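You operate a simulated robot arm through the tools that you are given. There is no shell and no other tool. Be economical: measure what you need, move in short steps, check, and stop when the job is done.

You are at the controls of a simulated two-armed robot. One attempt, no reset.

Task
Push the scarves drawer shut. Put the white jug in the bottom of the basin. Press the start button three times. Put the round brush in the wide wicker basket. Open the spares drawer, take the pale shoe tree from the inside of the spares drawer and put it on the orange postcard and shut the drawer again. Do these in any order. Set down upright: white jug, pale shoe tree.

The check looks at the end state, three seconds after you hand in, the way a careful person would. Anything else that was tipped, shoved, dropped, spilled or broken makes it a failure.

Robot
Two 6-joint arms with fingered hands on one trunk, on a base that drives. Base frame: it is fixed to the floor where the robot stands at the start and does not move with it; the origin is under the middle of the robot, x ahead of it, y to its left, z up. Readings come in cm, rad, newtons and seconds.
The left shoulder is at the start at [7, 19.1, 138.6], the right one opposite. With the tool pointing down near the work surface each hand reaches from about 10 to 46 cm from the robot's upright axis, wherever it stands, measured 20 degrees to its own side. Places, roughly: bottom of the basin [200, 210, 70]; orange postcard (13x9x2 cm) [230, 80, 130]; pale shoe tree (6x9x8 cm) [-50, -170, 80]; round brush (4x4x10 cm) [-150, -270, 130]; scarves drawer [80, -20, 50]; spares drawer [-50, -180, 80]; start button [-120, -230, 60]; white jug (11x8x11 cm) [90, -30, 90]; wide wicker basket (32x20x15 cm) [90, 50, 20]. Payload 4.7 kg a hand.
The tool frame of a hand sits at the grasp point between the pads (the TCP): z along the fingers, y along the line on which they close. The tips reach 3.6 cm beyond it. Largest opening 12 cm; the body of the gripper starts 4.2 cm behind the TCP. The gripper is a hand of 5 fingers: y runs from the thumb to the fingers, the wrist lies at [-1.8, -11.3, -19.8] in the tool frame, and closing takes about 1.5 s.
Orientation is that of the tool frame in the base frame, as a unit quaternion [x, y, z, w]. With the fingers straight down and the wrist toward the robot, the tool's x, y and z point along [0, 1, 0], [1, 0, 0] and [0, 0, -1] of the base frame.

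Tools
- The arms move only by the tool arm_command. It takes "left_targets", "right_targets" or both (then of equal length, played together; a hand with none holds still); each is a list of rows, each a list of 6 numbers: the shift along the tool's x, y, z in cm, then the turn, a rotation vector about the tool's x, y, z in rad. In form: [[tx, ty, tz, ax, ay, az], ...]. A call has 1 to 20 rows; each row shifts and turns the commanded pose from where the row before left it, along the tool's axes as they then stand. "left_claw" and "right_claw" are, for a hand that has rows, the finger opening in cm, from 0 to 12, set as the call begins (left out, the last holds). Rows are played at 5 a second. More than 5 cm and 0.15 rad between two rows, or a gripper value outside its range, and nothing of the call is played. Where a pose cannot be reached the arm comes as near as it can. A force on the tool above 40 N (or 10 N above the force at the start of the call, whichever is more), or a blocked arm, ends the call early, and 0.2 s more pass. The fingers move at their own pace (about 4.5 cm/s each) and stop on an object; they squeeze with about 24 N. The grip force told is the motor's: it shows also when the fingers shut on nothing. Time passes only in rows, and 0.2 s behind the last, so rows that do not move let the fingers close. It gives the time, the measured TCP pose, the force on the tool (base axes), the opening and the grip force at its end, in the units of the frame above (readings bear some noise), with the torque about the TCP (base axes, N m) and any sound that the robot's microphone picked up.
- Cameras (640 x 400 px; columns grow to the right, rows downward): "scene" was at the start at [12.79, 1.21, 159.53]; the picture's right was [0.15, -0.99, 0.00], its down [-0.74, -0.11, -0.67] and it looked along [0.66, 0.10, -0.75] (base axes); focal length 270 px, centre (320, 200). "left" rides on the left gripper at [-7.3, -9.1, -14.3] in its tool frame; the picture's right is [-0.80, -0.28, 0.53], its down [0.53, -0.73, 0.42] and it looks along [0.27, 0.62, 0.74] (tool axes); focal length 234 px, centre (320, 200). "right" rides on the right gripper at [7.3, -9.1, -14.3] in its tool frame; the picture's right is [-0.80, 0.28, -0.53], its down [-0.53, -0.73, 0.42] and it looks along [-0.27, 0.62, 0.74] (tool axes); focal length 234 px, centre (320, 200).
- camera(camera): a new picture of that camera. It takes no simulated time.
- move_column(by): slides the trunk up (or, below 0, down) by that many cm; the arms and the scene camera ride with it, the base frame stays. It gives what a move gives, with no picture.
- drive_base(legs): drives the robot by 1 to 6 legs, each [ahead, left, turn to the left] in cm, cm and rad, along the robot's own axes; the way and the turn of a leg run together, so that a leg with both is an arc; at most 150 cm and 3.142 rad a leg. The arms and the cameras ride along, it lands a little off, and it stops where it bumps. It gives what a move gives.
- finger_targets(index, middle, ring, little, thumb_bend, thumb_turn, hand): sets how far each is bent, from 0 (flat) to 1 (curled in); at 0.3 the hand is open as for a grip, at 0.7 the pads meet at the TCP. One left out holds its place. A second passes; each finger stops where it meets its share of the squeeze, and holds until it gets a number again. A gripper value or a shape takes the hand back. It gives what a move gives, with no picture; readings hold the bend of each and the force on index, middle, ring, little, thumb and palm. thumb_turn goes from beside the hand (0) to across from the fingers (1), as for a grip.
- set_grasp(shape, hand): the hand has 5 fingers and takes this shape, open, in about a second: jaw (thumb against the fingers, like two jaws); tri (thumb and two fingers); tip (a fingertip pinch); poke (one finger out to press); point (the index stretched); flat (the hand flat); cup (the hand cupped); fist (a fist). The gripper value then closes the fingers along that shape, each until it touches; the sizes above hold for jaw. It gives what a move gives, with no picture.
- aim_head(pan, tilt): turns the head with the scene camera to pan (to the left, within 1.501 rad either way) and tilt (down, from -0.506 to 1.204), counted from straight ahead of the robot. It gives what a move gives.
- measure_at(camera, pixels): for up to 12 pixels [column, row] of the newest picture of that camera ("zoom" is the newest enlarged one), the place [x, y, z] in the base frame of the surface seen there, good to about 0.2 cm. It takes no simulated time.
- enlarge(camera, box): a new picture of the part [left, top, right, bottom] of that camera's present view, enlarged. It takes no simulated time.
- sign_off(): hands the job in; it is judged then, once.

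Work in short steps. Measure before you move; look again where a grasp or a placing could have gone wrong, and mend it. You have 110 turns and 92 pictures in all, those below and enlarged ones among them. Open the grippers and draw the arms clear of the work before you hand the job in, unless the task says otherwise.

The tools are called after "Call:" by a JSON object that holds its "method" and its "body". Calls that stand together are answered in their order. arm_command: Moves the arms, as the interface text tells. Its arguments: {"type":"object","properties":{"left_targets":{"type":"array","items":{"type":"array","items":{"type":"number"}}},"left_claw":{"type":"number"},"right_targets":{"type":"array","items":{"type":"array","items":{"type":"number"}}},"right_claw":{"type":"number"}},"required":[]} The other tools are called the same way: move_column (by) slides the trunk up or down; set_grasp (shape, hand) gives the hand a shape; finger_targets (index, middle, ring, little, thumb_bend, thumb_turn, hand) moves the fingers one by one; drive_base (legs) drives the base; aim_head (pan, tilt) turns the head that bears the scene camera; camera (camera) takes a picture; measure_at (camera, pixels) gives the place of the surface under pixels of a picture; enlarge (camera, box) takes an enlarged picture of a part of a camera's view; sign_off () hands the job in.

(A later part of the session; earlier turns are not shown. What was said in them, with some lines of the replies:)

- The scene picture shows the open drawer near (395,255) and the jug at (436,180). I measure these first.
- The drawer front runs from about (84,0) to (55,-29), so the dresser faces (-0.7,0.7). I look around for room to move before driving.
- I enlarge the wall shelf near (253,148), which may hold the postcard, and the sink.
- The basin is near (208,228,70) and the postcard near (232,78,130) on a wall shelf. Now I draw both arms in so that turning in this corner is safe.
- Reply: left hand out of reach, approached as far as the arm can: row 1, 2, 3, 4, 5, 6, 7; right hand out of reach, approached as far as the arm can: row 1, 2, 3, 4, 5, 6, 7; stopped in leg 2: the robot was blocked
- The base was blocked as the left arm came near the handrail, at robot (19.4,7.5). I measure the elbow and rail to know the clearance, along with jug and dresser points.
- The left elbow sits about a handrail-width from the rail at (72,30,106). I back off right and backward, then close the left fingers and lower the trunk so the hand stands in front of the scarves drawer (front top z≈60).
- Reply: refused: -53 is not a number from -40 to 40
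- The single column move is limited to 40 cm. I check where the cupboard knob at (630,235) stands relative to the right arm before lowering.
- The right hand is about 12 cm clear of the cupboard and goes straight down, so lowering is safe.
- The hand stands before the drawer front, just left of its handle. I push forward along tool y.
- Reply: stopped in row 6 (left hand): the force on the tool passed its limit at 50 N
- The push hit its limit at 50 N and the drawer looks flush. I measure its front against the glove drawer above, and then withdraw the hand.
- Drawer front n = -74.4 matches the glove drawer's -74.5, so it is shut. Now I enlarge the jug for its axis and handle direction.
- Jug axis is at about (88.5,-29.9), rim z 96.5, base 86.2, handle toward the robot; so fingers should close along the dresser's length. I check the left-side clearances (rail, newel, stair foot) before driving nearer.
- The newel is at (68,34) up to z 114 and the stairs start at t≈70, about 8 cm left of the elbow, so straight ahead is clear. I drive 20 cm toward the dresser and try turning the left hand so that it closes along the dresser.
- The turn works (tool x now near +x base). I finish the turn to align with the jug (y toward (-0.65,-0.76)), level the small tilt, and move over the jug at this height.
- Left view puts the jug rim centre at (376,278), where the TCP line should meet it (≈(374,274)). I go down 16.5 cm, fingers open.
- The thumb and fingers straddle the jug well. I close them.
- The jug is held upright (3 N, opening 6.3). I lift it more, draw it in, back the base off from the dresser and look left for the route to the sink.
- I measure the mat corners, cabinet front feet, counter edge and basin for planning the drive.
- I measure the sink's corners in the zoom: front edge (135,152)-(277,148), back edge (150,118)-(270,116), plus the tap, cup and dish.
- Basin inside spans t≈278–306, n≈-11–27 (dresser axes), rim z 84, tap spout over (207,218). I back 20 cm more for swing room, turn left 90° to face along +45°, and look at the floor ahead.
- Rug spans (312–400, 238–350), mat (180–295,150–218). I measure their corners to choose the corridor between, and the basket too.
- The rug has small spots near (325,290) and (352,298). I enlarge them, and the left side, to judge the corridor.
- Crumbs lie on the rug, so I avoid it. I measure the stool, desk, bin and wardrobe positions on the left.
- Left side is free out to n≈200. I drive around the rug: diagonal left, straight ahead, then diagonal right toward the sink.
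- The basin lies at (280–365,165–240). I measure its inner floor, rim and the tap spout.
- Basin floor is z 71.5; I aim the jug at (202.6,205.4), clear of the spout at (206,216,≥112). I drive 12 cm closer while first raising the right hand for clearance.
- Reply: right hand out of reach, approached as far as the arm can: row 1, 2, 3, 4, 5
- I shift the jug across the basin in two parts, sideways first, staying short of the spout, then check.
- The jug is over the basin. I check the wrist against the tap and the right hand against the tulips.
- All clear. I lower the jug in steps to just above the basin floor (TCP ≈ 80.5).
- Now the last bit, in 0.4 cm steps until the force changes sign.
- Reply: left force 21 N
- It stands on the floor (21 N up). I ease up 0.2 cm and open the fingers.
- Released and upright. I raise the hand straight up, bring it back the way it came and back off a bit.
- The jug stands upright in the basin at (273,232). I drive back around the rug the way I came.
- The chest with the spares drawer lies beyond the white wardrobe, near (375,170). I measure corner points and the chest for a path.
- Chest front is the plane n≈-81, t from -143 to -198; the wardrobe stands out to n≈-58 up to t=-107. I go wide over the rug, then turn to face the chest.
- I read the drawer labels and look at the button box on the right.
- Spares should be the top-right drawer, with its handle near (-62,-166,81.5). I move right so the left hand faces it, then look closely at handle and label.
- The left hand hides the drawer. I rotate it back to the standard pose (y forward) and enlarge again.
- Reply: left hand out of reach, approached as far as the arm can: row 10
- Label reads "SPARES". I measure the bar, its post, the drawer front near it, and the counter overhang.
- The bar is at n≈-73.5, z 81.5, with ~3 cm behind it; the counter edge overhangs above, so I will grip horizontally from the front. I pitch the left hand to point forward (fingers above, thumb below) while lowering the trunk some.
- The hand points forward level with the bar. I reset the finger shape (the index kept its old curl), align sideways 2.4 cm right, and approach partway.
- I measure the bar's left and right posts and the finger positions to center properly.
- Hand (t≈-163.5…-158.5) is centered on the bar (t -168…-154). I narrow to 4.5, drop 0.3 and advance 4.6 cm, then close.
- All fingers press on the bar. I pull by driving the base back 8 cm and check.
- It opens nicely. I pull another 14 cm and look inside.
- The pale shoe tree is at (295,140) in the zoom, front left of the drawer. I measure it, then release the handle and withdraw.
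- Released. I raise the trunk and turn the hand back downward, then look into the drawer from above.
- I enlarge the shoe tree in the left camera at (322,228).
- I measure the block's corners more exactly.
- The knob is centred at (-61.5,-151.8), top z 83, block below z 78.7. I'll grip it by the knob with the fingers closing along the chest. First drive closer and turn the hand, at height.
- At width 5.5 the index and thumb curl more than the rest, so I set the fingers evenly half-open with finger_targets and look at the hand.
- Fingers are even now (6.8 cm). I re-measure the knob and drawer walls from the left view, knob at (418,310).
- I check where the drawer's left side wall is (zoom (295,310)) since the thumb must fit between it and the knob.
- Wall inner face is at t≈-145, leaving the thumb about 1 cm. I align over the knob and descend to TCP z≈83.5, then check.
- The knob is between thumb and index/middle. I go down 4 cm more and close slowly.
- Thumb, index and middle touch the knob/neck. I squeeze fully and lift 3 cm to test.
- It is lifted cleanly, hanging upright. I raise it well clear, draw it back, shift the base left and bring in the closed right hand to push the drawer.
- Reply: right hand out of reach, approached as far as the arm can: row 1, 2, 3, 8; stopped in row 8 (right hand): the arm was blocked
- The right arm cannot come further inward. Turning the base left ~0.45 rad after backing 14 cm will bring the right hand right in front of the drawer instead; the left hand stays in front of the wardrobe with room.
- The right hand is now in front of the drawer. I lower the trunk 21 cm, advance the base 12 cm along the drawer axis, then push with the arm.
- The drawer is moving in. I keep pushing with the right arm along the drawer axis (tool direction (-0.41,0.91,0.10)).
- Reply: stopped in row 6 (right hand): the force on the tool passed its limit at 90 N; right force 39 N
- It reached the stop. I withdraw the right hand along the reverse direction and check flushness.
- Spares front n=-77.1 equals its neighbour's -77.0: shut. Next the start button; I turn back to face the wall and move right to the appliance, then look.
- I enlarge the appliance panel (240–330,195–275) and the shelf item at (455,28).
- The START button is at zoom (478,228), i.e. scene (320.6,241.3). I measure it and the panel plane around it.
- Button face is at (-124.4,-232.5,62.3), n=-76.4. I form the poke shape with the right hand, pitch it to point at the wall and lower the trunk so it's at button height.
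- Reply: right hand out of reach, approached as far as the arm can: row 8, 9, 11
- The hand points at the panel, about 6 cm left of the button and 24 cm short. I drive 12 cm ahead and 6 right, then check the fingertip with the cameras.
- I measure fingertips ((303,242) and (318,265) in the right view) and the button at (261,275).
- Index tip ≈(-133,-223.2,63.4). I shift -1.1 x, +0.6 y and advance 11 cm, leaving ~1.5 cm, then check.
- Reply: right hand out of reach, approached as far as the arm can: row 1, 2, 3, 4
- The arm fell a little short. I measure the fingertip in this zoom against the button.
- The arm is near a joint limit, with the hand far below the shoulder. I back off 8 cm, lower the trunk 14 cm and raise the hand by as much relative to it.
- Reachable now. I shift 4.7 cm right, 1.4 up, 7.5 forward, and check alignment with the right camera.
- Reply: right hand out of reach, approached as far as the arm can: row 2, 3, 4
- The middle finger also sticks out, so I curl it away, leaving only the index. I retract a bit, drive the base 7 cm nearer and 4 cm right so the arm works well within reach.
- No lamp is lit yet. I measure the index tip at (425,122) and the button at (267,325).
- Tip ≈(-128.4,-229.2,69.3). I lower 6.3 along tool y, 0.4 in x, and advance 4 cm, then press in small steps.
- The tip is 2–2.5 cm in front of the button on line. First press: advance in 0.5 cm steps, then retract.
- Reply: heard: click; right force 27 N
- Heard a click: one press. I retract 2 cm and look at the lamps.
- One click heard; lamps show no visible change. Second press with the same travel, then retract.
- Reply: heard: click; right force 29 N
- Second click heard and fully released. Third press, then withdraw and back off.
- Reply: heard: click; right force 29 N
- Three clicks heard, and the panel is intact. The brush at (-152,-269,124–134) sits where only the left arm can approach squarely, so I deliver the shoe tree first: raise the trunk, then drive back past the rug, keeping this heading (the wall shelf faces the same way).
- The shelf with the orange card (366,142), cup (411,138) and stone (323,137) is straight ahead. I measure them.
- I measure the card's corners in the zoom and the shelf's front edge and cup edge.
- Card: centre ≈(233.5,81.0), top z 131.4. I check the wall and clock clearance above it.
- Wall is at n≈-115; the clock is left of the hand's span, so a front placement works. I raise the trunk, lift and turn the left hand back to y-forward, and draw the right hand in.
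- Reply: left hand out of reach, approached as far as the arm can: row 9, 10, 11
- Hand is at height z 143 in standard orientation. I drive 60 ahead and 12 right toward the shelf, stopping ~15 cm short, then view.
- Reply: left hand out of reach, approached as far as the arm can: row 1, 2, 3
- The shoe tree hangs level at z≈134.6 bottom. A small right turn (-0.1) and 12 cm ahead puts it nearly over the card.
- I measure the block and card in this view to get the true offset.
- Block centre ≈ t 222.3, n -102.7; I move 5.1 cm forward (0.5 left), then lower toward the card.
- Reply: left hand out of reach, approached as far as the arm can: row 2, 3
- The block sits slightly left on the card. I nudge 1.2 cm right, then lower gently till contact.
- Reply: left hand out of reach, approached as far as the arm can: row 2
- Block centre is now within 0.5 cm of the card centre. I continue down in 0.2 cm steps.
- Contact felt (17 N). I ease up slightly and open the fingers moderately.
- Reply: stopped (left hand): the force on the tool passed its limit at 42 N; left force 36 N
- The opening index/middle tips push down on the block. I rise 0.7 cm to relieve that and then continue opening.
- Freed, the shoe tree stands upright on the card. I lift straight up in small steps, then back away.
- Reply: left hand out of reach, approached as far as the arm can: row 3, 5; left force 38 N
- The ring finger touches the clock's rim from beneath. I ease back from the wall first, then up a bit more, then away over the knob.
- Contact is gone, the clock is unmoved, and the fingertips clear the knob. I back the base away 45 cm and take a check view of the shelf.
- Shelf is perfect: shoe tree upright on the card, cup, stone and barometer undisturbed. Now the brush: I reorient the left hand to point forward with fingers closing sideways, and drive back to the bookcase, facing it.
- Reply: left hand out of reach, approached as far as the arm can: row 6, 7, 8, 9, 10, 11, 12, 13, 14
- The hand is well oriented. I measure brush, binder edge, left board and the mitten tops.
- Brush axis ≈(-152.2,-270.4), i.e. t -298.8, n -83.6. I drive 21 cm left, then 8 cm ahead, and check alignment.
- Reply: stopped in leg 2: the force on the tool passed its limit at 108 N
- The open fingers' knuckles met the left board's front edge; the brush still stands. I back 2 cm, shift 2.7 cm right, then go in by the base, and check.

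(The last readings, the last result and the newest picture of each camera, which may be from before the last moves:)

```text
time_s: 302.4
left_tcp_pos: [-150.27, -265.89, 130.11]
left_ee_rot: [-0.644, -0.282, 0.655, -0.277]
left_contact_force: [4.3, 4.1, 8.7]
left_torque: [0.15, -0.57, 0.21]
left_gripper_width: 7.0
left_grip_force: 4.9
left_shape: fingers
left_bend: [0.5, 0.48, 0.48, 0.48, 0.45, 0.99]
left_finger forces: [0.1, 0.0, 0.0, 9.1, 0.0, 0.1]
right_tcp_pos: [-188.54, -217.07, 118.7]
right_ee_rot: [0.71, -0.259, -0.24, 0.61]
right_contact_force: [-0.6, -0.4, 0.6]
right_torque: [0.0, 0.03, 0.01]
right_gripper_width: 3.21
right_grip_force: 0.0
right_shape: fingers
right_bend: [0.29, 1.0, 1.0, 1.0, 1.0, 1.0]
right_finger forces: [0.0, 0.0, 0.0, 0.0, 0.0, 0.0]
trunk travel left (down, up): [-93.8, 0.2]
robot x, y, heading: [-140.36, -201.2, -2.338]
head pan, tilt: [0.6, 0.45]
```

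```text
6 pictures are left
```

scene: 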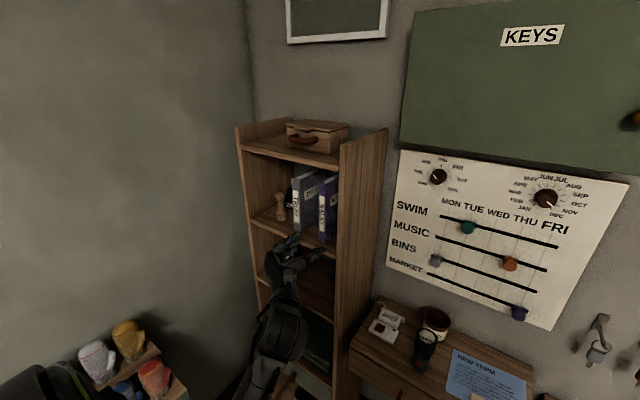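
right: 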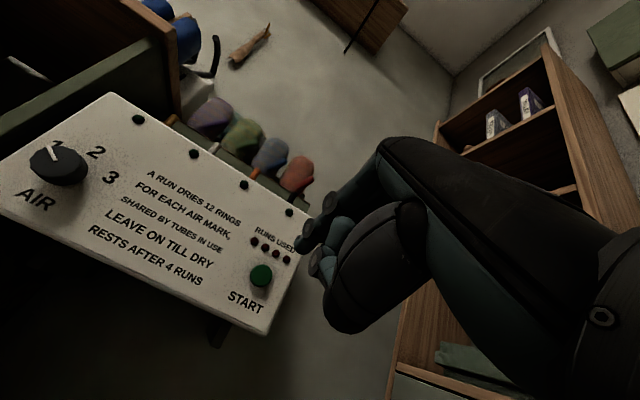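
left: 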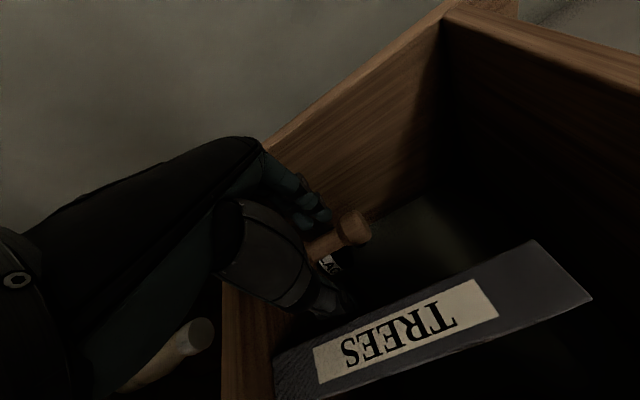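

The little finger grazes the shelf, so I rise 1.2 cm, advance 4.4 cm, close on the handle, and lift 2.5 cm.

Call:
{"method": "arm_command", "body": {"left_targets": [[-0.6, 0, 0, 0, 0, 0], [-0.6, 0, 0, 0, 0, 0], [0, 0, 1.5, 0, 0, 0], [0, 0, 1.5, 0, 0, 0], [0, 0, 1.4, 0, 0, 0], [0, 0, 0, 0, 0, 0]]}}

Call:
{"method": "finger_targets", "body": {"hand": "left", "index": 0.9, "middle": 0.9, "ring": 0.9, "little": 0.9, "thumb_bend": 0.9}}

Call:
{"method": "arm_command", "body": {"left_targets": [[-0.8, 0, 0, 0, 0, 0], [-0.8, 0, 0, 0, 0, 0], [-0.9, 0, 0, 0, 0, 0], [0, 0, 0, 0, 0, 0]]}}

Call:
{"method": "enlarge", "body": {"camera": "left", "box": [220, 150, 420, 320]}}

```text
time_s: 303.8
left_tcp_pos: [-153.04, -269.13, 131.09]
left_ee_rot: [-0.644, -0.282, 0.655, -0.277]
left_contact_force: [-0.4, -0.6, 0.7]
left_torque: [0.02, 0.0, 0.01]
left_gripper_width: 7.05
left_grip_force: 0.1
left_shape: fingers
left_bend: [0.5, 0.48, 0.48, 0.48, 0.45, 0.99]
left_finger forces: [0.1, 0.1, 0.1, 0.1, 0.0, 0.1]
right_tcp_pos: [-188.55, -217.19, 118.58]
right_ee_rot: [0.71, -0.259, -0.241, 0.609]
right_contact_force: [0.0, 0.5, -0.2]
right_torque: [-0.01, -0.01, 0.01]
right_gripper_width: 3.21
right_grip_force: 0.0
right_shape: fingers
right_bend: [0.29, 1.0, 1.0, 1.0, 1.0, 1.0]
right_finger forces: [0.0, 0.0, 0.1, 0.0, 0.0, 0.0]
trunk travel left (down, up): [-93.8, 0.2]
robot x, y, heading: [-140.81, -201.15, -2.335]
head pan, tilt: [0.6, 0.45]
```

```text
time_s: 304.8
left_tcp_pos: [-153.21, -269.24, 131.12]
left_ee_rot: [-0.643, -0.281, 0.656, -0.278]
left_contact_force: [0.7, 0.3, 0.4]
left_torque: [0.02, -0.01, 0.0]
left_gripper_width: 0.0
left_grip_force: 0.8
left_shape: fingers
left_bend: [0.85, 0.89, 0.9, 0.9, 0.83, 1.0]
left_finger forces: [0.0, 0.2, 0.1, 0.0, 0.1, 0.9]
right_tcp_pos: [-188.58, -217.13, 118.46]
right_ee_rot: [0.71, -0.26, -0.241, 0.609]
right_contact_force: [0.0, -0.4, -0.8]
right_torque: [0.01, -0.03, 0.04]
right_gripper_width: 3.19
right_grip_force: 0.0
right_shape: fingers
right_bend: [0.29, 1.0, 1.0, 1.0, 1.0, 1.0]
right_finger forces: [0.0, 0.0, 0.0, 0.0, 0.0, 0.1]
trunk travel left (down, up): [-93.8, 0.2]
robot x, y, heading: [-140.59, -201.08, -2.34]
head pan, tilt: [0.6, 0.45]
```

```text
time_s: 305.8
left_tcp_pos: [-153.18, -269.24, 133.61]
left_ee_rot: [-0.645, -0.281, 0.654, -0.277]
left_contact_force: [1.1, -0.8, 0.6]
left_torque: [0.01, -0.01, 0.01]
left_gripper_width: 0.02
left_grip_force: 0.1
left_shape: fingers
left_bend: [0.87, 0.89, 0.9, 0.9, 0.85, 1.0]
left_finger forces: [0.1, 0.0, 0.1, 0.1, 0.0, 0.0]
right_tcp_pos: [-188.58, -217.27, 118.57]
right_ee_rot: [0.71, -0.259, -0.24, 0.609]
right_contact_force: [0.3, -0.7, -0.8]
right_torque: [0.02, -0.01, -0.01]
right_gripper_width: 3.21
right_grip_force: 0.1
right_shape: fingers
right_bend: [0.29, 1.0, 1.0, 1.0, 1.0, 1.0]
right_finger forces: [0.1, 0.0, 0.0, 0.0, 0.1, 0.0]
trunk travel left (down, up): [-93.8, 0.2]
robot x, y, heading: [-140.65, -200.76, -2.333]
head pan, tilt: [0.6, 0.45]
```

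```text
2.35 times, centred on (320, 235) of left
```

zoom: 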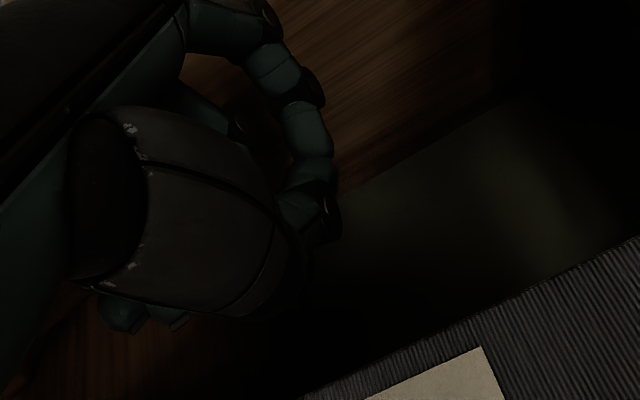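

The fingers closed on nothing. I look from the scene camera to see where the brush is.

Call:
{"method": "enlarge", "body": {"camera": "scene", "box": [235, 130, 345, 240]}}

```text
3.64 times, centred on (290, 185) of scene
```

zoom: 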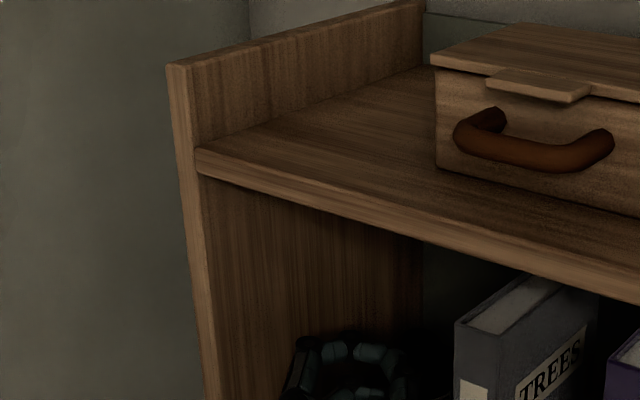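

I can't see it from here. I open the hand, withdraw straight back, tilt the head down and look at that shelf.

Call:
{"method": "finger_targets", "body": {"hand": "left", "index": 0.45, "middle": 0.45, "ring": 0.45, "little": 0.45, "thumb_bend": 0.43}}

Call:
{"method": "drive_base", "body": {"legs": [[-14, 0, 0]]}}

Call:
{"method": "aim_head", "body": {"pan": 0.7, "tilt": 0.6}}

Call:
{"method": "enlarge", "body": {"camera": "scene", "box": [200, 60, 440, 300]}}

```text
time_s: 306.8
left_tcp_pos: [-153.12, -269.13, 133.68]
left_ee_rot: [-0.644, -0.282, 0.656, -0.276]
left_contact_force: [0.3, -0.5, -0.2]
left_torque: [0.03, -0.03, -0.01]
left_gripper_width: 8.05
left_grip_force: 0.1
left_shape: fingers
left_bend: [0.45, 0.45, 0.45, 0.45, 0.43, 0.99]
left_finger forces: [0.1, 0.0, 0.1, 0.0, 0.0, 0.0]
right_tcp_pos: [-188.62, -217.28, 118.58]
right_ee_rot: [0.71, -0.259, -0.241, 0.609]
right_contact_force: [-1.3, 0.1, 0.1]
right_torque: [0.0, -0.01, 0.0]
right_gripper_width: 3.22
right_grip_force: 0.0
right_shape: fingers
right_bend: [0.29, 1.0, 1.0, 1.0, 1.0, 1.0]
right_finger forces: [0.0, 0.0, 0.0, 0.0, 0.0, 0.0]
trunk travel left (down, up): [-93.8, 0.2]
robot x, y, heading: [-140.95, -201.36, -2.334]
head pan, tilt: [0.6, 0.45]
```

```text
time_s: 308.1
left_tcp_pos: [-143.95, -259.44, 133.68]
left_ee_rot: [-0.645, -0.281, 0.655, -0.276]
left_contact_force: [0.8, 0.1, 0.4]
left_torque: [-0.03, 0.0, 0.0]
left_gripper_width: 8.03
left_grip_force: 0.1
left_shape: fingers
left_bend: [0.45, 0.45, 0.45, 0.45, 0.43, 0.99]
left_finger forces: [0.0, 0.0, 0.1, 0.1, 0.1, 0.1]
right_tcp_pos: [-179.27, -207.33, 118.59]
right_ee_rot: [0.71, -0.26, -0.241, 0.608]
right_contact_force: [-0.1, -0.2, 0.2]
right_torque: [-0.01, 0.01, -0.04]
right_gripper_width: 3.22
right_grip_force: 0.1
right_shape: fingers
right_bend: [0.29, 1.0, 1.0, 1.0, 1.0, 1.0]
right_finger forces: [0.0, 0.1, 0.0, 0.0, 0.0, 0.0]
trunk travel left (down, up): [-93.8, 0.2]
robot x, y, heading: [-130.85, -191.12, -2.34]
head pan, tilt: [0.6, 0.45]
```

```text
time_s: 308.8
left_tcp_pos: [-143.56, -259.17, 133.65]
left_ee_rot: [-0.644, -0.281, 0.655, -0.277]
left_contact_force: [-0.3, 0.5, -0.2]
left_torque: [0.04, 0.0, -0.01]
left_gripper_width: 8.03
left_grip_force: 0.0
left_shape: fingers
left_bend: [0.45, 0.45, 0.45, 0.45, 0.43, 0.99]
left_finger forces: [0.0, 0.1, 0.0, 0.1, 0.0, 0.0]
right_tcp_pos: [-179.01, -207.19, 118.55]
right_ee_rot: [0.709, -0.259, -0.241, 0.609]
right_contact_force: [0.2, 0.6, -0.2]
right_torque: [0.0, 0.0, 0.03]
right_gripper_width: 3.2
right_grip_force: 0.1
right_shape: fingers
right_bend: [0.29, 1.0, 1.0, 1.0, 1.0, 1.0]
right_finger forces: [0.0, 0.1, 0.0, 0.0, 0.0, 0.1]
trunk travel left (down, up): [-93.8, 0.2]
robot x, y, heading: [-131.31, -190.96, -2.341]
head pan, tilt: [0.7, 0.6]
```

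```text
1.67 times, centred on (320, 180) of scene
```

zoom: 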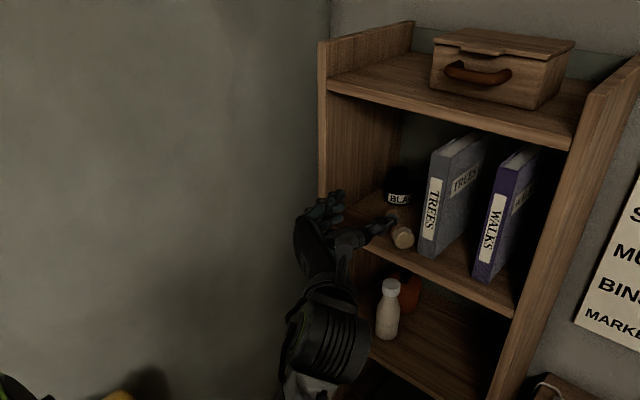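

The brush lies on its side at the shelf front, near zoom (402,238). I measure it.

Call:
{"method": "measure_at", "body": {"camera": "zoom", "pixels": [[402, 240], [404, 230], [394, 222], [390, 212], [397, 228], [411, 240], [402, 248], [385, 218], [420, 250], [365, 240]]}}

```text
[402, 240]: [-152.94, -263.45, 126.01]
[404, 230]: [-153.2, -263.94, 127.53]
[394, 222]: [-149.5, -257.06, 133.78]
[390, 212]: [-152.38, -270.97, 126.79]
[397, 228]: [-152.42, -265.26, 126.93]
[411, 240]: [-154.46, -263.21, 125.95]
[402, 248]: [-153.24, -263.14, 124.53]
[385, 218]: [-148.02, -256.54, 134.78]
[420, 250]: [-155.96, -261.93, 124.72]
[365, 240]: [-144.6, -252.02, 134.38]
```

The brush lies from (-153.3,-263.3) to (-152,-273), Ø≈4, centre z 126. I back off and turn the hand tool-down with y along -x base so it can pinch across the brush from above at its front end.

Call:
{"method": "drive_base", "body": {"legs": [[-12, 0, 0]]}}

Call:
{"method": "arm_command", "body": {"left_targets": [[0, 0, 0, 0.0986, 0.0399, 0.0983], [0, 0, 0, 0.0986, 0.0399, 0.0983], [0, 0, 0, 0.0986, 0.0399, 0.0983], [0, 0, 0, 0.0986, 0.0399, 0.0983], [0, 0, 0, 0.0986, 0.0399, 0.0983], [0, 0, 0, 0.0986, 0.0399, 0.0983], [0, 0, 0, 0.0986, 0.0399, 0.0983], [0, 0, 0, 0.0986, 0.0399, 0.0983], [0, 0, 0, 0.0986, 0.0399, 0.0983], [0, 0, 0, 0.0986, 0.0399, 0.0983], [0, 0, 0, 0.0986, 0.0399, 0.0983], [0, 0, 0, 0.0986, 0.0399, 0.0983], [0, 0, 0, 0.0986, 0.0399, 0.0983], [0, 0, 0, 0.0986, 0.0399, 0.0983], [0, 0, 0, 0.0986, 0.0399, 0.0983], [0, 0, 0, 0.0986, 0.0399, 0.0983], [0, 0, 0, 0.0986, 0.0399, 0.0983], [0, 0, 0, 0.0986, 0.0399, 0.0983], [0, 0, 0, 0, 0, 0]]}}

```text
time_s: 310.0
left_tcp_pos: [-135.35, -250.81, 133.52]
left_ee_rot: [-0.644, -0.282, 0.655, -0.277]
left_contact_force: [-0.1, -0.7, 0.1]
left_torque: [-0.01, 0.03, -0.03]
left_gripper_width: 8.06
left_grip_force: 0.0
left_shape: fingers
left_bend: [0.45, 0.45, 0.45, 0.45, 0.43, 0.99]
left_finger forces: [0.1, 0.0, 0.0, 0.1, 0.0, 0.0]
right_tcp_pos: [-170.88, -198.83, 118.45]
right_ee_rot: [0.709, -0.26, -0.241, 0.609]
right_contact_force: [0.0, -0.2, 0.3]
right_torque: [-0.01, -0.03, -0.01]
right_gripper_width: 3.19
right_grip_force: 0.1
right_shape: fingers
right_bend: [0.29, 1.0, 1.0, 1.0, 1.0, 1.0]
right_finger forces: [0.0, 0.1, 0.1, 0.0, 0.0, 0.1]
trunk travel left (down, up): [-93.8, 0.2]
robot x, y, heading: [-122.61, -182.47, -2.336]
head pan, tilt: [0.7, 0.6]
```

```text
time_s: 314.0
left_tcp_pos: [-135.32, -250.5, 133.68]
left_ee_rot: [0.71, -0.704, -0.005, 0.004]
left_contact_force: [-0.2, 0.0, 0.0]
left_torque: [0.01, 0.04, 0.01]
left_gripper_width: 8.07
left_grip_force: 0.1
left_shape: fingers
left_bend: [0.45, 0.45, 0.45, 0.45, 0.43, 0.99]
left_finger forces: [0.0, 0.0, 0.0, 0.0, 0.0, 0.0]
right_tcp_pos: [-170.59, -198.74, 118.64]
right_ee_rot: [0.709, -0.259, -0.241, 0.61]
right_contact_force: [1.0, 0.0, -0.9]
right_torque: [0.01, 0.01, 0.02]
right_gripper_width: 3.21
right_grip_force: 0.1
right_shape: fingers
right_bend: [0.29, 1.0, 1.0, 1.0, 1.0, 1.0]
right_finger forces: [0.0, 0.0, 0.0, 0.1, 0.1, 0.0]
trunk travel left (down, up): [-93.8, 0.2]
robot x, y, heading: [-122.76, -182.23, -2.334]
head pan, tilt: [0.7, 0.6]
5 turns are left
```

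Pose reached. In one chain: lower 1 cm, drive in over the brush, descend to z≈128.6, close, lift, back out, and look.

Call:
{"method": "arm_command", "body": {"left_targets": [[0, 0, 0.8, 0, 0, 0], [0, 0, 0, 0, 0, 0]]}}

Call:
{"method": "drive_base", "body": {"legs": [[0, -2.5, 0], [22.9, 0, 0]]}}

Call:
{"method": "arm_command", "body": {"left_targets": [[0, 0, 1, 0, 0, 0], [0, 0, 1, 0, 0, 0], [0, 0, 1, 0, 0, 0], [0, 0, 0.8, 0, 0, 0], [0, 0, 0.5, 0, 0, 0], [0, 0, 0, 0, 0, 0]]}}

Call:
{"method": "finger_targets", "body": {"hand": "left", "index": 0.9, "middle": 0.9, "ring": 0.9, "little": 0.9, "thumb_bend": 0.9}}

Call:
{"method": "arm_command", "body": {"left_targets": [[0, 0, -1, 0, 0, 0], [0, 0, -1, 0, 0, 0], [0, 0, -1, 0, 0, 0], [0, 0, 0, 0, 0, 0]]}}

Call:
{"method": "drive_base", "body": {"legs": [[-28, 0, 0]]}}

Call:
{"method": "camera", "body": {"camera": "left"}}

```text
time_s: 314.6
left_tcp_pos: [-135.42, -250.66, 132.86]
left_ee_rot: [0.71, -0.704, -0.005, 0.004]
left_contact_force: [0.7, 0.2, 0.9]
left_torque: [-0.02, 0.04, -0.02]
left_gripper_width: 8.06
left_grip_force: 0.0
left_shape: fingers
left_bend: [0.45, 0.45, 0.45, 0.45, 0.43, 0.99]
left_finger forces: [0.0, 0.1, 0.1, 0.0, 0.0, 0.0]
right_tcp_pos: [-170.7, -198.63, 118.56]
right_ee_rot: [0.709, -0.26, -0.241, 0.609]
right_contact_force: [0.3, 0.1, -0.4]
right_torque: [0.0, 0.0, 0.01]
right_gripper_width: 3.18
right_grip_force: 0.0
right_shape: fingers
right_bend: [0.29, 1.0, 1.0, 1.0, 1.0, 1.0]
right_finger forces: [0.0, 0.0, 0.0, 0.1, 0.0, 0.0]
trunk travel left (down, up): [-93.8, 0.2]
robot x, y, heading: [-122.83, -182.66, -2.335]
head pan, tilt: [0.7, 0.6]
```

```text
time_s: 316.7
left_tcp_pos: [-151.38, -264.0, 132.72]
left_ee_rot: [0.708, -0.707, -0.003, 0.0]
left_contact_force: [0.6, -0.6, -1.7]
left_torque: [0.02, 0.01, -0.03]
left_gripper_width: 8.09
left_grip_force: 0.0
left_shape: fingers
left_bend: [0.45, 0.45, 0.45, 0.45, 0.43, 0.99]
left_finger forces: [0.0, 0.0, 0.1, 0.0, 0.0, 0.1]
right_tcp_pos: [-187.04, -212.43, 118.66]
right_ee_rot: [0.71, -0.257, -0.24, 0.61]
right_contact_force: [0.2, -0.2, 0.1]
right_torque: [0.03, 0.01, -0.04]
right_gripper_width: 3.22
right_grip_force: 0.1
right_shape: fingers
right_bend: [0.29, 1.0, 1.0, 1.0, 1.0, 1.0]
right_finger forces: [0.0, 0.0, 0.0, 0.0, 0.0, 0.0]
trunk travel left (down, up): [-93.8, 0.2]
robot x, y, heading: [-139.29, -195.9, -2.334]
head pan, tilt: [0.7, 0.6]
stopped in leg 2: the force on the tool passed its limit at 156 N (the readings are from after the stop); the commanded pose is now the measured one
```

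```text
time_s: 318.1
left_tcp_pos: [-151.21, -263.86, 128.44]
left_ee_rot: [0.708, -0.706, -0.002, 0.001]
left_contact_force: [0.8, -0.3, -0.6]
left_torque: [-0.04, 0.0, -0.01]
left_gripper_width: 8.08
left_grip_force: 0.7
left_shape: fingers
left_bend: [0.45, 0.45, 0.45, 0.45, 0.43, 0.99]
left_finger forces: [0.0, 0.2, 0.0, 0.0, 0.1, 0.0]
right_tcp_pos: [-187.02, -212.21, 118.54]
right_ee_rot: [0.71, -0.258, -0.24, 0.61]
right_contact_force: [0.1, 0.4, -0.4]
right_torque: [-0.02, 0.02, -0.01]
right_gripper_width: 3.2
right_grip_force: 0.0
right_shape: fingers
right_bend: [0.29, 1.0, 1.0, 1.0, 1.0, 1.0]
right_finger forces: [0.1, 0.0, 0.0, 0.1, 0.0, 0.1]
trunk travel left (down, up): [-93.8, 0.2]
robot x, y, heading: [-139.15, -195.75, -2.333]
head pan, tilt: [0.7, 0.6]
```

```text
time_s: 319.1
left_tcp_pos: [-151.39, -263.75, 128.33]
left_ee_rot: [0.708, -0.706, -0.003, 0.002]
left_contact_force: [0.4, -0.4, -0.6]
left_torque: [0.04, -0.01, -0.02]
left_gripper_width: 1.63
left_grip_force: 25.4
left_shape: fingers
left_bend: [0.75, 0.78, 0.89, 0.9, 0.61, 0.97]
left_finger forces: [9.3, 18.8, 0.1, 0.1, 24.0, 0.1]
right_tcp_pos: [-187.17, -212.35, 118.6]
right_ee_rot: [0.71, -0.258, -0.239, 0.61]
right_contact_force: [0.5, 0.1, 0.0]
right_torque: [0.01, 0.0, -0.03]
right_gripper_width: 3.19
right_grip_force: 0.1
right_shape: fingers
right_bend: [0.29, 1.0, 1.0, 1.0, 1.0, 1.0]
right_finger forces: [0.1, 0.0, 0.1, 0.1, 0.0, 0.0]
trunk travel left (down, up): [-93.8, 0.2]
robot x, y, heading: [-138.7, -195.84, -2.337]
head pan, tilt: [0.7, 0.6]
```

```text
time_s: 320.1
left_tcp_pos: [-151.38, -263.7, 131.49]
left_ee_rot: [0.708, -0.706, -0.002, 0.002]
left_contact_force: [-0.2, 0.9, -0.8]
left_torque: [0.03, 0.03, -0.01]
left_gripper_width: 1.67
left_grip_force: 25.7
left_shape: fingers
left_bend: [0.75, 0.78, 0.89, 0.9, 0.61, 0.97]
left_finger forces: [9.4, 18.8, 0.0, 0.1, 24.0, 0.1]
right_tcp_pos: [-187.02, -212.39, 118.53]
right_ee_rot: [0.71, -0.259, -0.24, 0.609]
right_contact_force: [0.3, -0.2, -0.5]
right_torque: [0.01, -0.02, -0.01]
right_gripper_width: 3.17
right_grip_force: 0.2
right_shape: fingers
right_bend: [0.29, 1.0, 1.0, 1.0, 1.0, 1.0]
right_finger forces: [0.1, 0.0, 0.0, 0.1, 0.1, 0.1]
trunk travel left (down, up): [-93.8, 0.2]
robot x, y, heading: [-139.3, -196.02, -2.335]
head pan, tilt: [0.7, 0.6]
```

```text
time_s: 322.1
left_tcp_pos: [-131.87, -243.77, 131.45]
left_ee_rot: [0.709, -0.705, -0.002, 0.001]
left_contact_force: [-0.8, -0.7, -0.6]
left_torque: [0.04, 0.01, 0.01]
left_gripper_width: 1.65
left_grip_force: 25.6
left_shape: fingers
left_bend: [0.75, 0.78, 0.89, 0.9, 0.61, 0.97]
left_finger forces: [9.3, 18.8, 0.0, 0.0, 23.9, 0.1]
right_tcp_pos: [-167.64, -192.08, 118.41]
right_ee_rot: [0.71, -0.258, -0.239, 0.61]
right_contact_force: [-0.2, 0.4, 0.6]
right_torque: [0.0, 0.02, 0.0]
right_gripper_width: 3.2
right_grip_force: 0.1
right_shape: fingers
right_bend: [0.29, 1.0, 1.0, 1.0, 1.0, 1.0]
right_finger forces: [0.0, 0.0, 0.1, 0.1, 0.0, 0.0]
trunk travel left (down, up): [-93.8, 0.2]
robot x, y, heading: [-119.82, -175.71, -2.338]
head pan, tilt: [0.7, 0.6]
```

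```text
2 pictures are left
4 turns are left
```

left: 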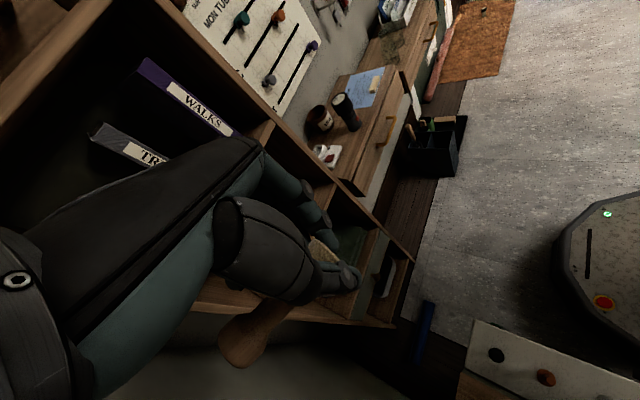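

The brush is held firmly. I drive back to a spot beside the rug, short of the basket, and take a view for exact aiming.

Call:
{"method": "drive_base", "body": {"legs": [[0, -116, 0], [0, 0, 1.553], [0, 136, 0], [0, 136, 0], [19, 0, 0]]}}

Call:
{"method": "aim_head", "body": {"pan": 0.43, "tilt": 0.95}}

Call:
{"method": "camera", "body": {"camera": "scene"}}

```text
time_s: 345.9
left_tcp_pos: [65.58, 74.19, 131.65]
left_ee_rot: [1.0, 0.0, 0.001, 0.003]
left_contact_force: [-1.1, -0.2, -0.7]
left_torque: [0.01, 0.0, 0.04]
left_gripper_width: 1.62
left_grip_force: 24.5
left_shape: fingers
left_bend: [0.75, 0.78, 0.89, 0.9, 0.61, 0.97]
left_finger forces: [7.7, 18.3, 0.1, 0.1, 23.2, 0.0]
right_tcp_pos: [14.06, 38.74, 118.57]
right_ee_rot: [0.685, 0.317, 0.26, 0.603]
right_contact_force: [0.1, 0.4, -0.3]
right_torque: [0.0, 0.02, 0.01]
right_gripper_width: 3.19
right_grip_force: 0.0
right_shape: fingers
right_bend: [0.29, 1.0, 1.0, 1.0, 1.0, 1.0]
right_finger forces: [0.0, 0.0, 0.1, 0.1, 0.0, 0.1]
trunk travel left (down, up): [-93.8, 0.2]
robot x, y, heading: [-2.17, 86.95, -0.775]
head pan, tilt: [0.7, 0.6]
```

```text
time_s: 346.7
left_tcp_pos: [65.86, 73.91, 131.41]
left_ee_rot: [1.0, 0.0, -0.001, 0.002]
left_contact_force: [-0.9, -0.1, -1.1]
left_torque: [-0.01, 0.02, -0.03]
left_gripper_width: 1.61
left_grip_force: 24.5
left_shape: fingers
left_bend: [0.75, 0.78, 0.89, 0.9, 0.61, 0.97]
left_finger forces: [7.7, 18.1, 0.0, 0.0, 23.3, 0.1]
right_tcp_pos: [14.22, 38.46, 118.55]
right_ee_rot: [0.686, 0.318, 0.26, 0.601]
right_contact_force: [0.9, 0.4, 0.1]
right_torque: [-0.02, 0.02, -0.03]
right_gripper_width: 3.21
right_grip_force: 0.1
right_shape: fingers
right_bend: [0.29, 1.0, 1.0, 1.0, 1.0, 1.0]
right_finger forces: [0.0, 0.1, 0.0, 0.0, 0.0, 0.0]
trunk travel left (down, up): [-93.8, 0.2]
robot x, y, heading: [-2.14, 86.51, -0.771]
head pan, tilt: [0.429, 0.949]
```

```text
1 pictures are left
3 turns are left
```

scene: 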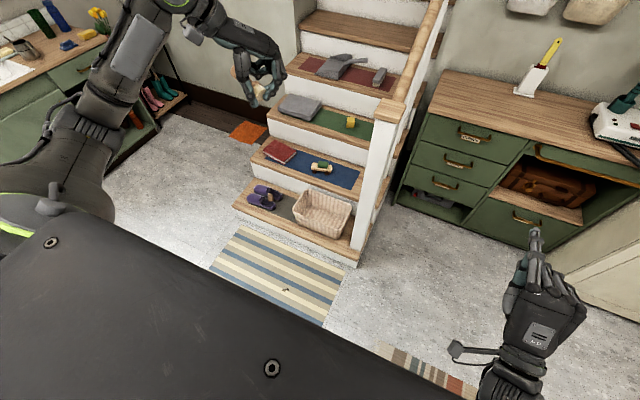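

The basket is at (320,212), right of the slippers and left of the newel. I measure its rim, inside floor, and the newel.

Call:
{"method": "measure_at", "body": {"camera": "scene", "pixels": [[300, 191], [352, 204], [338, 238], [293, 212], [318, 212], [325, 200], [305, 222], [335, 222], [390, 105], [362, 225], [286, 290], [328, 207]]}}

```text
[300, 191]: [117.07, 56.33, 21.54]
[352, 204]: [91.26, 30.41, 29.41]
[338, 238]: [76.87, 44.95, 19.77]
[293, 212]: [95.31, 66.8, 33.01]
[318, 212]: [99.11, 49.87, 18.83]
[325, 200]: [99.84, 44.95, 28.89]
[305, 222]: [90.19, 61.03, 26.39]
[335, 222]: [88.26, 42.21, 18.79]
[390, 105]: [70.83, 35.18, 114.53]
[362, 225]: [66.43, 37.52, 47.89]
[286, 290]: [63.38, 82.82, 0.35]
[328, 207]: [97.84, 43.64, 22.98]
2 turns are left
```

Basket interior spans t≈83–114, n≈-21…-39, floor z 18.8, rim z 33. In one chain: drive so the brush is over its middle, lower trunk and hand inside, open, then raise and back clear.

Call:
{"method": "drive_base", "body": {"legs": [[34, -4, 0]]}}

Call:
{"method": "arm_command", "body": {"right_targets": [[0, 2, 0, 0, 0, 0], [0, 2, 0, 0, 0, 0], [0, 2, 0, 0, 0, 0], [0, 2, 0, 0, 0, 0], [0, 2, 0, 0, 0, 0], [0, 0, 0, 0, 0, 0]], "right_claw": 12}}

Call:
{"method": "move_column", "body": {"by": -40}}

Call:
{"method": "move_column", "body": {"by": -38}}

Call:
{"method": "arm_command", "body": {"left_targets": [[0, 0, 3, 0, 0, 0], [0, 0, 3, 0, 0, 0], [0, 0, 3, 0, 0, 0], [0, 0, 3, 0, 0, 0], [0, 0, 3, 0, 0, 0], [0, 0, 3, 0, 0, 0], [0, 0, 2, 0, 0, 0], [0, 0, 2, 0, 0, 0], [0, 0, 1.5, 0, 0, 0], [0, 0, 0, 0, 0, 0]]}}

Call:
{"method": "finger_targets", "body": {"hand": "left", "index": 0.4, "middle": 0.4, "ring": 0.4, "little": 0.4, "thumb_bend": 0.4}}

Call:
{"method": "arm_command", "body": {"left_targets": [[0, 0, -2, 0, 0, 0], [0, 0, -3, 0, 0, 0], [0, 0, -3, 0, 0, 0], [0, 0, -3, 0, 0, 0], [0, 0, -3, 0, 0, 0], [0, 0, -3, 0, 0, 0], [0, 0, -3, 0, 0, 0], [0, 0, 0, 0, 0, 0]]}}

Call:
{"method": "move_column", "body": {"by": 40}}

Call:
{"method": "move_column", "body": {"by": 35}}

Call:
{"method": "drive_base", "body": {"legs": [[-34, 4, 0]]}}

Call:
{"method": "enlarge", "body": {"camera": "scene", "box": [240, 150, 400, 270]}}

```text
time_s: 348.9
left_tcp_pos: [87.43, 47.81, 131.6]
left_ee_rot: [1.0, 0.001, 0.0, 0.003]
left_contact_force: [-0.2, 0.3, -0.1]
left_torque: [-0.03, 0.02, 0.02]
left_gripper_width: 1.61
left_grip_force: 24.5
left_shape: fingers
left_bend: [0.75, 0.78, 0.89, 0.9, 0.61, 0.97]
left_finger forces: [7.7, 18.2, 0.0, 0.0, 23.2, 0.0]
right_tcp_pos: [36.01, 12.15, 118.62]
right_ee_rot: [0.684, 0.319, 0.261, 0.602]
right_contact_force: [-0.2, 0.9, 0.0]
right_torque: [0.01, -0.01, -0.02]
right_gripper_width: 3.18
right_grip_force: 0.1
right_shape: fingers
right_bend: [0.29, 1.0, 1.0, 1.0, 1.0, 1.0]
right_finger forces: [0.0, 0.0, 0.0, 0.0, 0.0, 0.1]
trunk travel left (down, up): [-93.8, 0.2]
robot x, y, heading: [19.81, 60.12, -0.763]
head pan, tilt: [0.429, 0.949]
```

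```text
time_s: 350.3
left_tcp_pos: [87.66, 47.64, 131.39]
left_ee_rot: [1.0, 0.001, 0.001, 0.002]
left_contact_force: [0.0, 0.8, -0.1]
left_torque: [0.01, 0.0, -0.02]
left_gripper_width: 1.62
left_grip_force: 24.7
left_shape: fingers
left_bend: [0.75, 0.78, 0.89, 0.9, 0.61, 0.97]
left_finger forces: [7.7, 18.2, 0.0, 0.0, 23.2, 0.1]
right_tcp_pos: [37.3, 11.19, 128.51]
right_ee_rot: [0.684, 0.319, 0.262, 0.601]
right_contact_force: [0.4, 0.4, 0.3]
right_torque: [0.03, 0.01, 0.01]
right_gripper_width: 0.0
right_grip_force: 0.1
right_shape: poke
right_bend: [0.7, 0.7, 0.99, 0.99, 1.0, 1.0]
right_finger forces: [0.0, 0.0, 0.1, 0.0, 0.0, 0.1]
trunk travel left (down, up): [-93.8, 0.2]
robot x, y, heading: [19.91, 60.17, -0.767]
head pan, tilt: [0.429, 0.949]
```

```text
time_s: 354.2
left_tcp_pos: [87.64, 47.74, 91.47]
left_ee_rot: [1.0, 0.001, -0.001, 0.004]
left_contact_force: [-0.2, -0.4, 0.2]
left_torque: [-0.03, 0.0, 0.03]
left_gripper_width: 1.6
left_grip_force: 24.6
left_shape: fingers
left_bend: [0.75, 0.78, 0.89, 0.9, 0.61, 0.97]
left_finger forces: [7.7, 18.2, 0.1, 0.1, 23.2, 0.0]
right_tcp_pos: [37.35, 11.29, 88.37]
right_ee_rot: [0.685, 0.32, 0.262, 0.6]
right_contact_force: [-0.2, -0.2, -0.4]
right_torque: [-0.02, 0.01, 0.0]
right_gripper_width: 0.02
right_grip_force: 0.1
right_shape: poke
right_bend: [0.7, 0.7, 0.99, 0.99, 1.0, 1.0]
right_finger forces: [0.1, 0.0, 0.0, 0.1, 0.1, 0.0]
trunk travel left (down, up): [-53.8, 40.2]
robot x, y, heading: [19.54, 59.82, -0.757]
head pan, tilt: [0.429, 0.949]
```

```text
time_s: 358.0
left_tcp_pos: [87.99, 47.91, 57.3]
left_ee_rot: [1.0, 0.0, -0.004, 0.006]
left_contact_force: [-1.1, -0.4, 1.9]
left_torque: [0.06, -0.12, 0.0]
left_gripper_width: 1.58
left_grip_force: 25.0
left_shape: fingers
left_bend: [0.75, 0.78, 0.9, 0.9, 0.61, 0.97]
left_finger forces: [7.6, 18.2, 0.1, 0.0, 23.2, 0.0]
right_tcp_pos: [37.46, 11.51, 54.91]
right_ee_rot: [0.683, 0.323, 0.257, 0.602]
right_contact_force: [-0.8, 0.1, 0.0]
right_torque: [0.05, 0.05, 0.07]
right_gripper_width: 0.0
right_grip_force: 0.0
right_shape: poke
right_bend: [0.7, 0.7, 0.99, 0.99, 1.0, 1.0]
right_finger forces: [0.0, 0.0, 0.0, 0.1, 0.1, 0.0]
trunk travel left (down, up): [-19.2, 74.8]
robot x, y, heading: [20.09, 60.18, -0.764]
head pan, tilt: [0.429, 0.949]
stopped: the arm was blocked; the commanded pose is now the measured one
```

```text
time_s: 360.2
left_tcp_pos: [87.96, 47.73, 33.16]
left_ee_rot: [1.0, 0.001, -0.007, 0.007]
left_contact_force: [-0.3, -0.4, -1.5]
left_torque: [-0.02, 0.03, 0.03]
left_gripper_width: 1.58
left_grip_force: 24.6
left_shape: fingers
left_bend: [0.75, 0.78, 0.9, 0.9, 0.61, 0.97]
left_finger forces: [7.6, 18.4, 0.1, 0.0, 22.9, 0.0]
right_tcp_pos: [37.74, 11.71, 54.52]
right_ee_rot: [0.685, 0.326, 0.253, 0.601]
right_contact_force: [-0.5, 0.2, -0.4]
right_torque: [0.01, -0.02, -0.01]
right_gripper_width: 0.0
right_grip_force: 0.0
right_shape: poke
right_bend: [0.7, 0.7, 0.99, 0.99, 1.0, 1.0]
right_finger forces: [0.0, 0.1, 0.1, 0.1, 0.0, 0.1]
trunk travel left (down, up): [-19.2, 74.8]
robot x, y, heading: [19.82, 59.93, -0.768]
head pan, tilt: [0.429, 0.949]
```

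```text
time_s: 361.2
left_tcp_pos: [87.72, 47.78, 33.3]
left_ee_rot: [1.0, 0.002, -0.007, 0.007]
left_contact_force: [-0.4, -0.1, 0.8]
left_torque: [0.01, -0.01, 0.0]
left_gripper_width: 9.21
left_grip_force: 0.0
left_shape: fingers
left_bend: [0.4, 0.4, 0.4, 0.4, 0.4, 1.0]
left_finger forces: [0.1, 0.1, 0.1, 0.0, 0.0, 0.0]
right_tcp_pos: [37.68, 11.72, 54.47]
right_ee_rot: [0.685, 0.327, 0.253, 0.6]
right_contact_force: [-0.3, 0.6, 0.0]
right_torque: [0.04, -0.03, -0.01]
right_gripper_width: 0.02
right_grip_force: 0.1
right_shape: poke
right_bend: [0.7, 0.7, 0.99, 0.99, 1.0, 1.0]
right_finger forces: [0.1, 0.1, 0.0, 0.1, 0.1, 0.0]
trunk travel left (down, up): [-19.2, 74.8]
robot x, y, heading: [19.67, 59.76, -0.765]
head pan, tilt: [0.429, 0.949]
```

```text
time_s: 363.0
left_tcp_pos: [88.15, 48.15, 53.38]
left_ee_rot: [1.0, 0.0, -0.007, 0.007]
left_contact_force: [-0.3, 0.3, 0.6]
left_torque: [-0.03, 0.01, 0.02]
left_gripper_width: 9.22
left_grip_force: 0.0
left_shape: fingers
left_bend: [0.4, 0.4, 0.4, 0.4, 0.4, 1.0]
left_finger forces: [0.1, 0.1, 0.0, 0.0, 0.0, 0.0]
right_tcp_pos: [37.71, 11.61, 54.5]
right_ee_rot: [0.684, 0.327, 0.253, 0.6]
right_contact_force: [-0.5, -0.6, 0.3]
right_torque: [-0.03, 0.02, -0.02]
right_gripper_width: 0.01
right_grip_force: 0.1
right_shape: poke
right_bend: [0.7, 0.7, 0.99, 0.99, 1.0, 1.0]
right_finger forces: [0.0, 0.1, 0.0, 0.1, 0.1, 0.0]
trunk travel left (down, up): [-19.2, 74.8]
robot x, y, heading: [19.92, 59.83, -0.762]
head pan, tilt: [0.429, 0.949]
```

```text
time_s: 366.9
left_tcp_pos: [87.62, 47.72, 93.29]
left_ee_rot: [1.0, 0.002, 0.0, 0.002]
left_contact_force: [-0.3, 0.2, -0.5]
left_torque: [-0.03, 0.0, 0.02]
left_gripper_width: 9.21
left_grip_force: 0.0
left_shape: fingers
left_bend: [0.4, 0.4, 0.4, 0.4, 0.4, 1.0]
left_finger forces: [0.0, 0.0, 0.0, 0.1, 0.0, 0.0]
right_tcp_pos: [37.19, 11.45, 93.56]
right_ee_rot: [0.684, 0.324, 0.259, 0.6]
right_contact_force: [0.5, 0.1, -0.5]
right_torque: [-0.01, 0.01, 0.02]
right_gripper_width: 0.01
right_grip_force: 0.0
right_shape: poke
right_bend: [0.7, 0.7, 0.99, 0.99, 1.0, 1.0]
right_finger forces: [0.0, 0.0, 0.1, 0.0, 0.0, 0.0]
trunk travel left (down, up): [-59.2, 34.8]
robot x, y, heading: [19.27, 59.79, -0.762]
head pan, tilt: [0.429, 0.949]
```

```text
time_s: 370.3
left_tcp_pos: [87.48, 47.65, 128.14]
left_ee_rot: [1.0, 0.003, 0.0, 0.002]
left_contact_force: [0.7, 0.3, -0.7]
left_torque: [0.02, -0.03, 0.01]
left_gripper_width: 9.22
left_grip_force: 0.0
left_shape: fingers
left_bend: [0.4, 0.4, 0.4, 0.4, 0.4, 1.0]
left_finger forces: [0.0, 0.0, 0.0, 0.1, 0.1, 0.1]
right_tcp_pos: [37.24, 11.29, 128.53]
right_ee_rot: [0.684, 0.323, 0.257, 0.601]
right_contact_force: [0.3, -0.1, -0.5]
right_torque: [0.01, 0.02, 0.02]
right_gripper_width: 0.01
right_grip_force: 0.1
right_shape: poke
right_bend: [0.7, 0.7, 0.99, 0.99, 1.0, 1.0]
right_finger forces: [0.1, 0.0, 0.0, 0.0, 0.0, 0.1]
trunk travel left (down, up): [-94.0, 0.0]
robot x, y, heading: [19.8, 59.99, -0.759]
head pan, tilt: [0.429, 0.949]
```

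```text
time_s: 372.5
left_tcp_pos: [65.81, 74.11, 128.07]
left_ee_rot: [1.0, 0.002, 0.0, 0.002]
left_contact_force: [0.2, -0.1, -0.1]
left_torque: [0.01, 0.01, 0.02]
left_gripper_width: 9.25
left_grip_force: 0.0
left_shape: fingers
left_bend: [0.4, 0.4, 0.4, 0.4, 0.4, 1.0]
left_finger forces: [0.1, 0.0, 0.1, 0.0, 0.1, 0.1]
right_tcp_pos: [15.41, 37.49, 128.41]
right_ee_rot: [0.684, 0.324, 0.258, 0.6]
right_contact_force: [0.1, 0.5, 0.0]
right_torque: [-0.02, 0.02, 0.02]
right_gripper_width: 0.0
right_grip_force: 0.1
right_shape: poke
right_bend: [0.7, 0.7, 0.99, 0.99, 1.0, 1.0]
right_finger forces: [0.1, 0.1, 0.1, 0.0, 0.0, 0.0]
trunk travel left (down, up): [-94.0, 0.0]
robot x, y, heading: [-1.99, 86.75, -0.761]
head pan, tilt: [0.429, 0.949]
```

```text
3.33 times, centred on (320, 210) of scene
1 turns are left
```

zoom: 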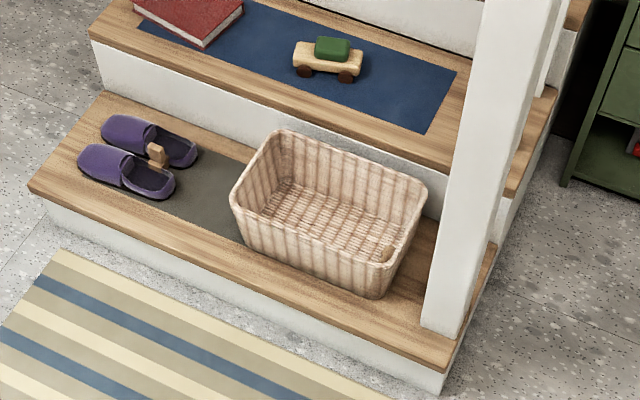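

The last view shows the handle tip of the brush inside the basket at (388,255). The basket and slippers have not moved, and the arms are clear, so I hand in.

Call:
{"method": "sign_off", "body": {}}

```text
The job is handed in.
```

I handed in with all five tasks carried out; what I could not fully confirm is listed below the task results.

- **Scarves drawer:** pushed shut, and its front measured flush with the drawer above.
- **White jug:** standing upright in the bottom of the basin.
- **Start button:** pressed three times, with a click heard each time. The "runs used" lamps showed no visible change.
- **Round brush:** in the wide wicker basket. Only what looks like the tip of its handle shows in the final picture. I knocked it over on its shelf on the first try, then picked it up on the second.
- **Spares drawer and shoe tree:** the pale shoe tree is upright on the orange postcard, and the drawer is shut again, measured flush.

- **Contacts:** the left hand hit the bookcase or something in it twice, at 108 N and 156 N, and pressed on the rim of the wall barometer. The barometer looked unmoved and the bookcase looked undisturbed. I took no full view of the bookcase after the second, harder hit.
- **Right hand:** it was still closed in its poking shape at hand-in, because my command to open it did not take. It was empty and clear of the work.
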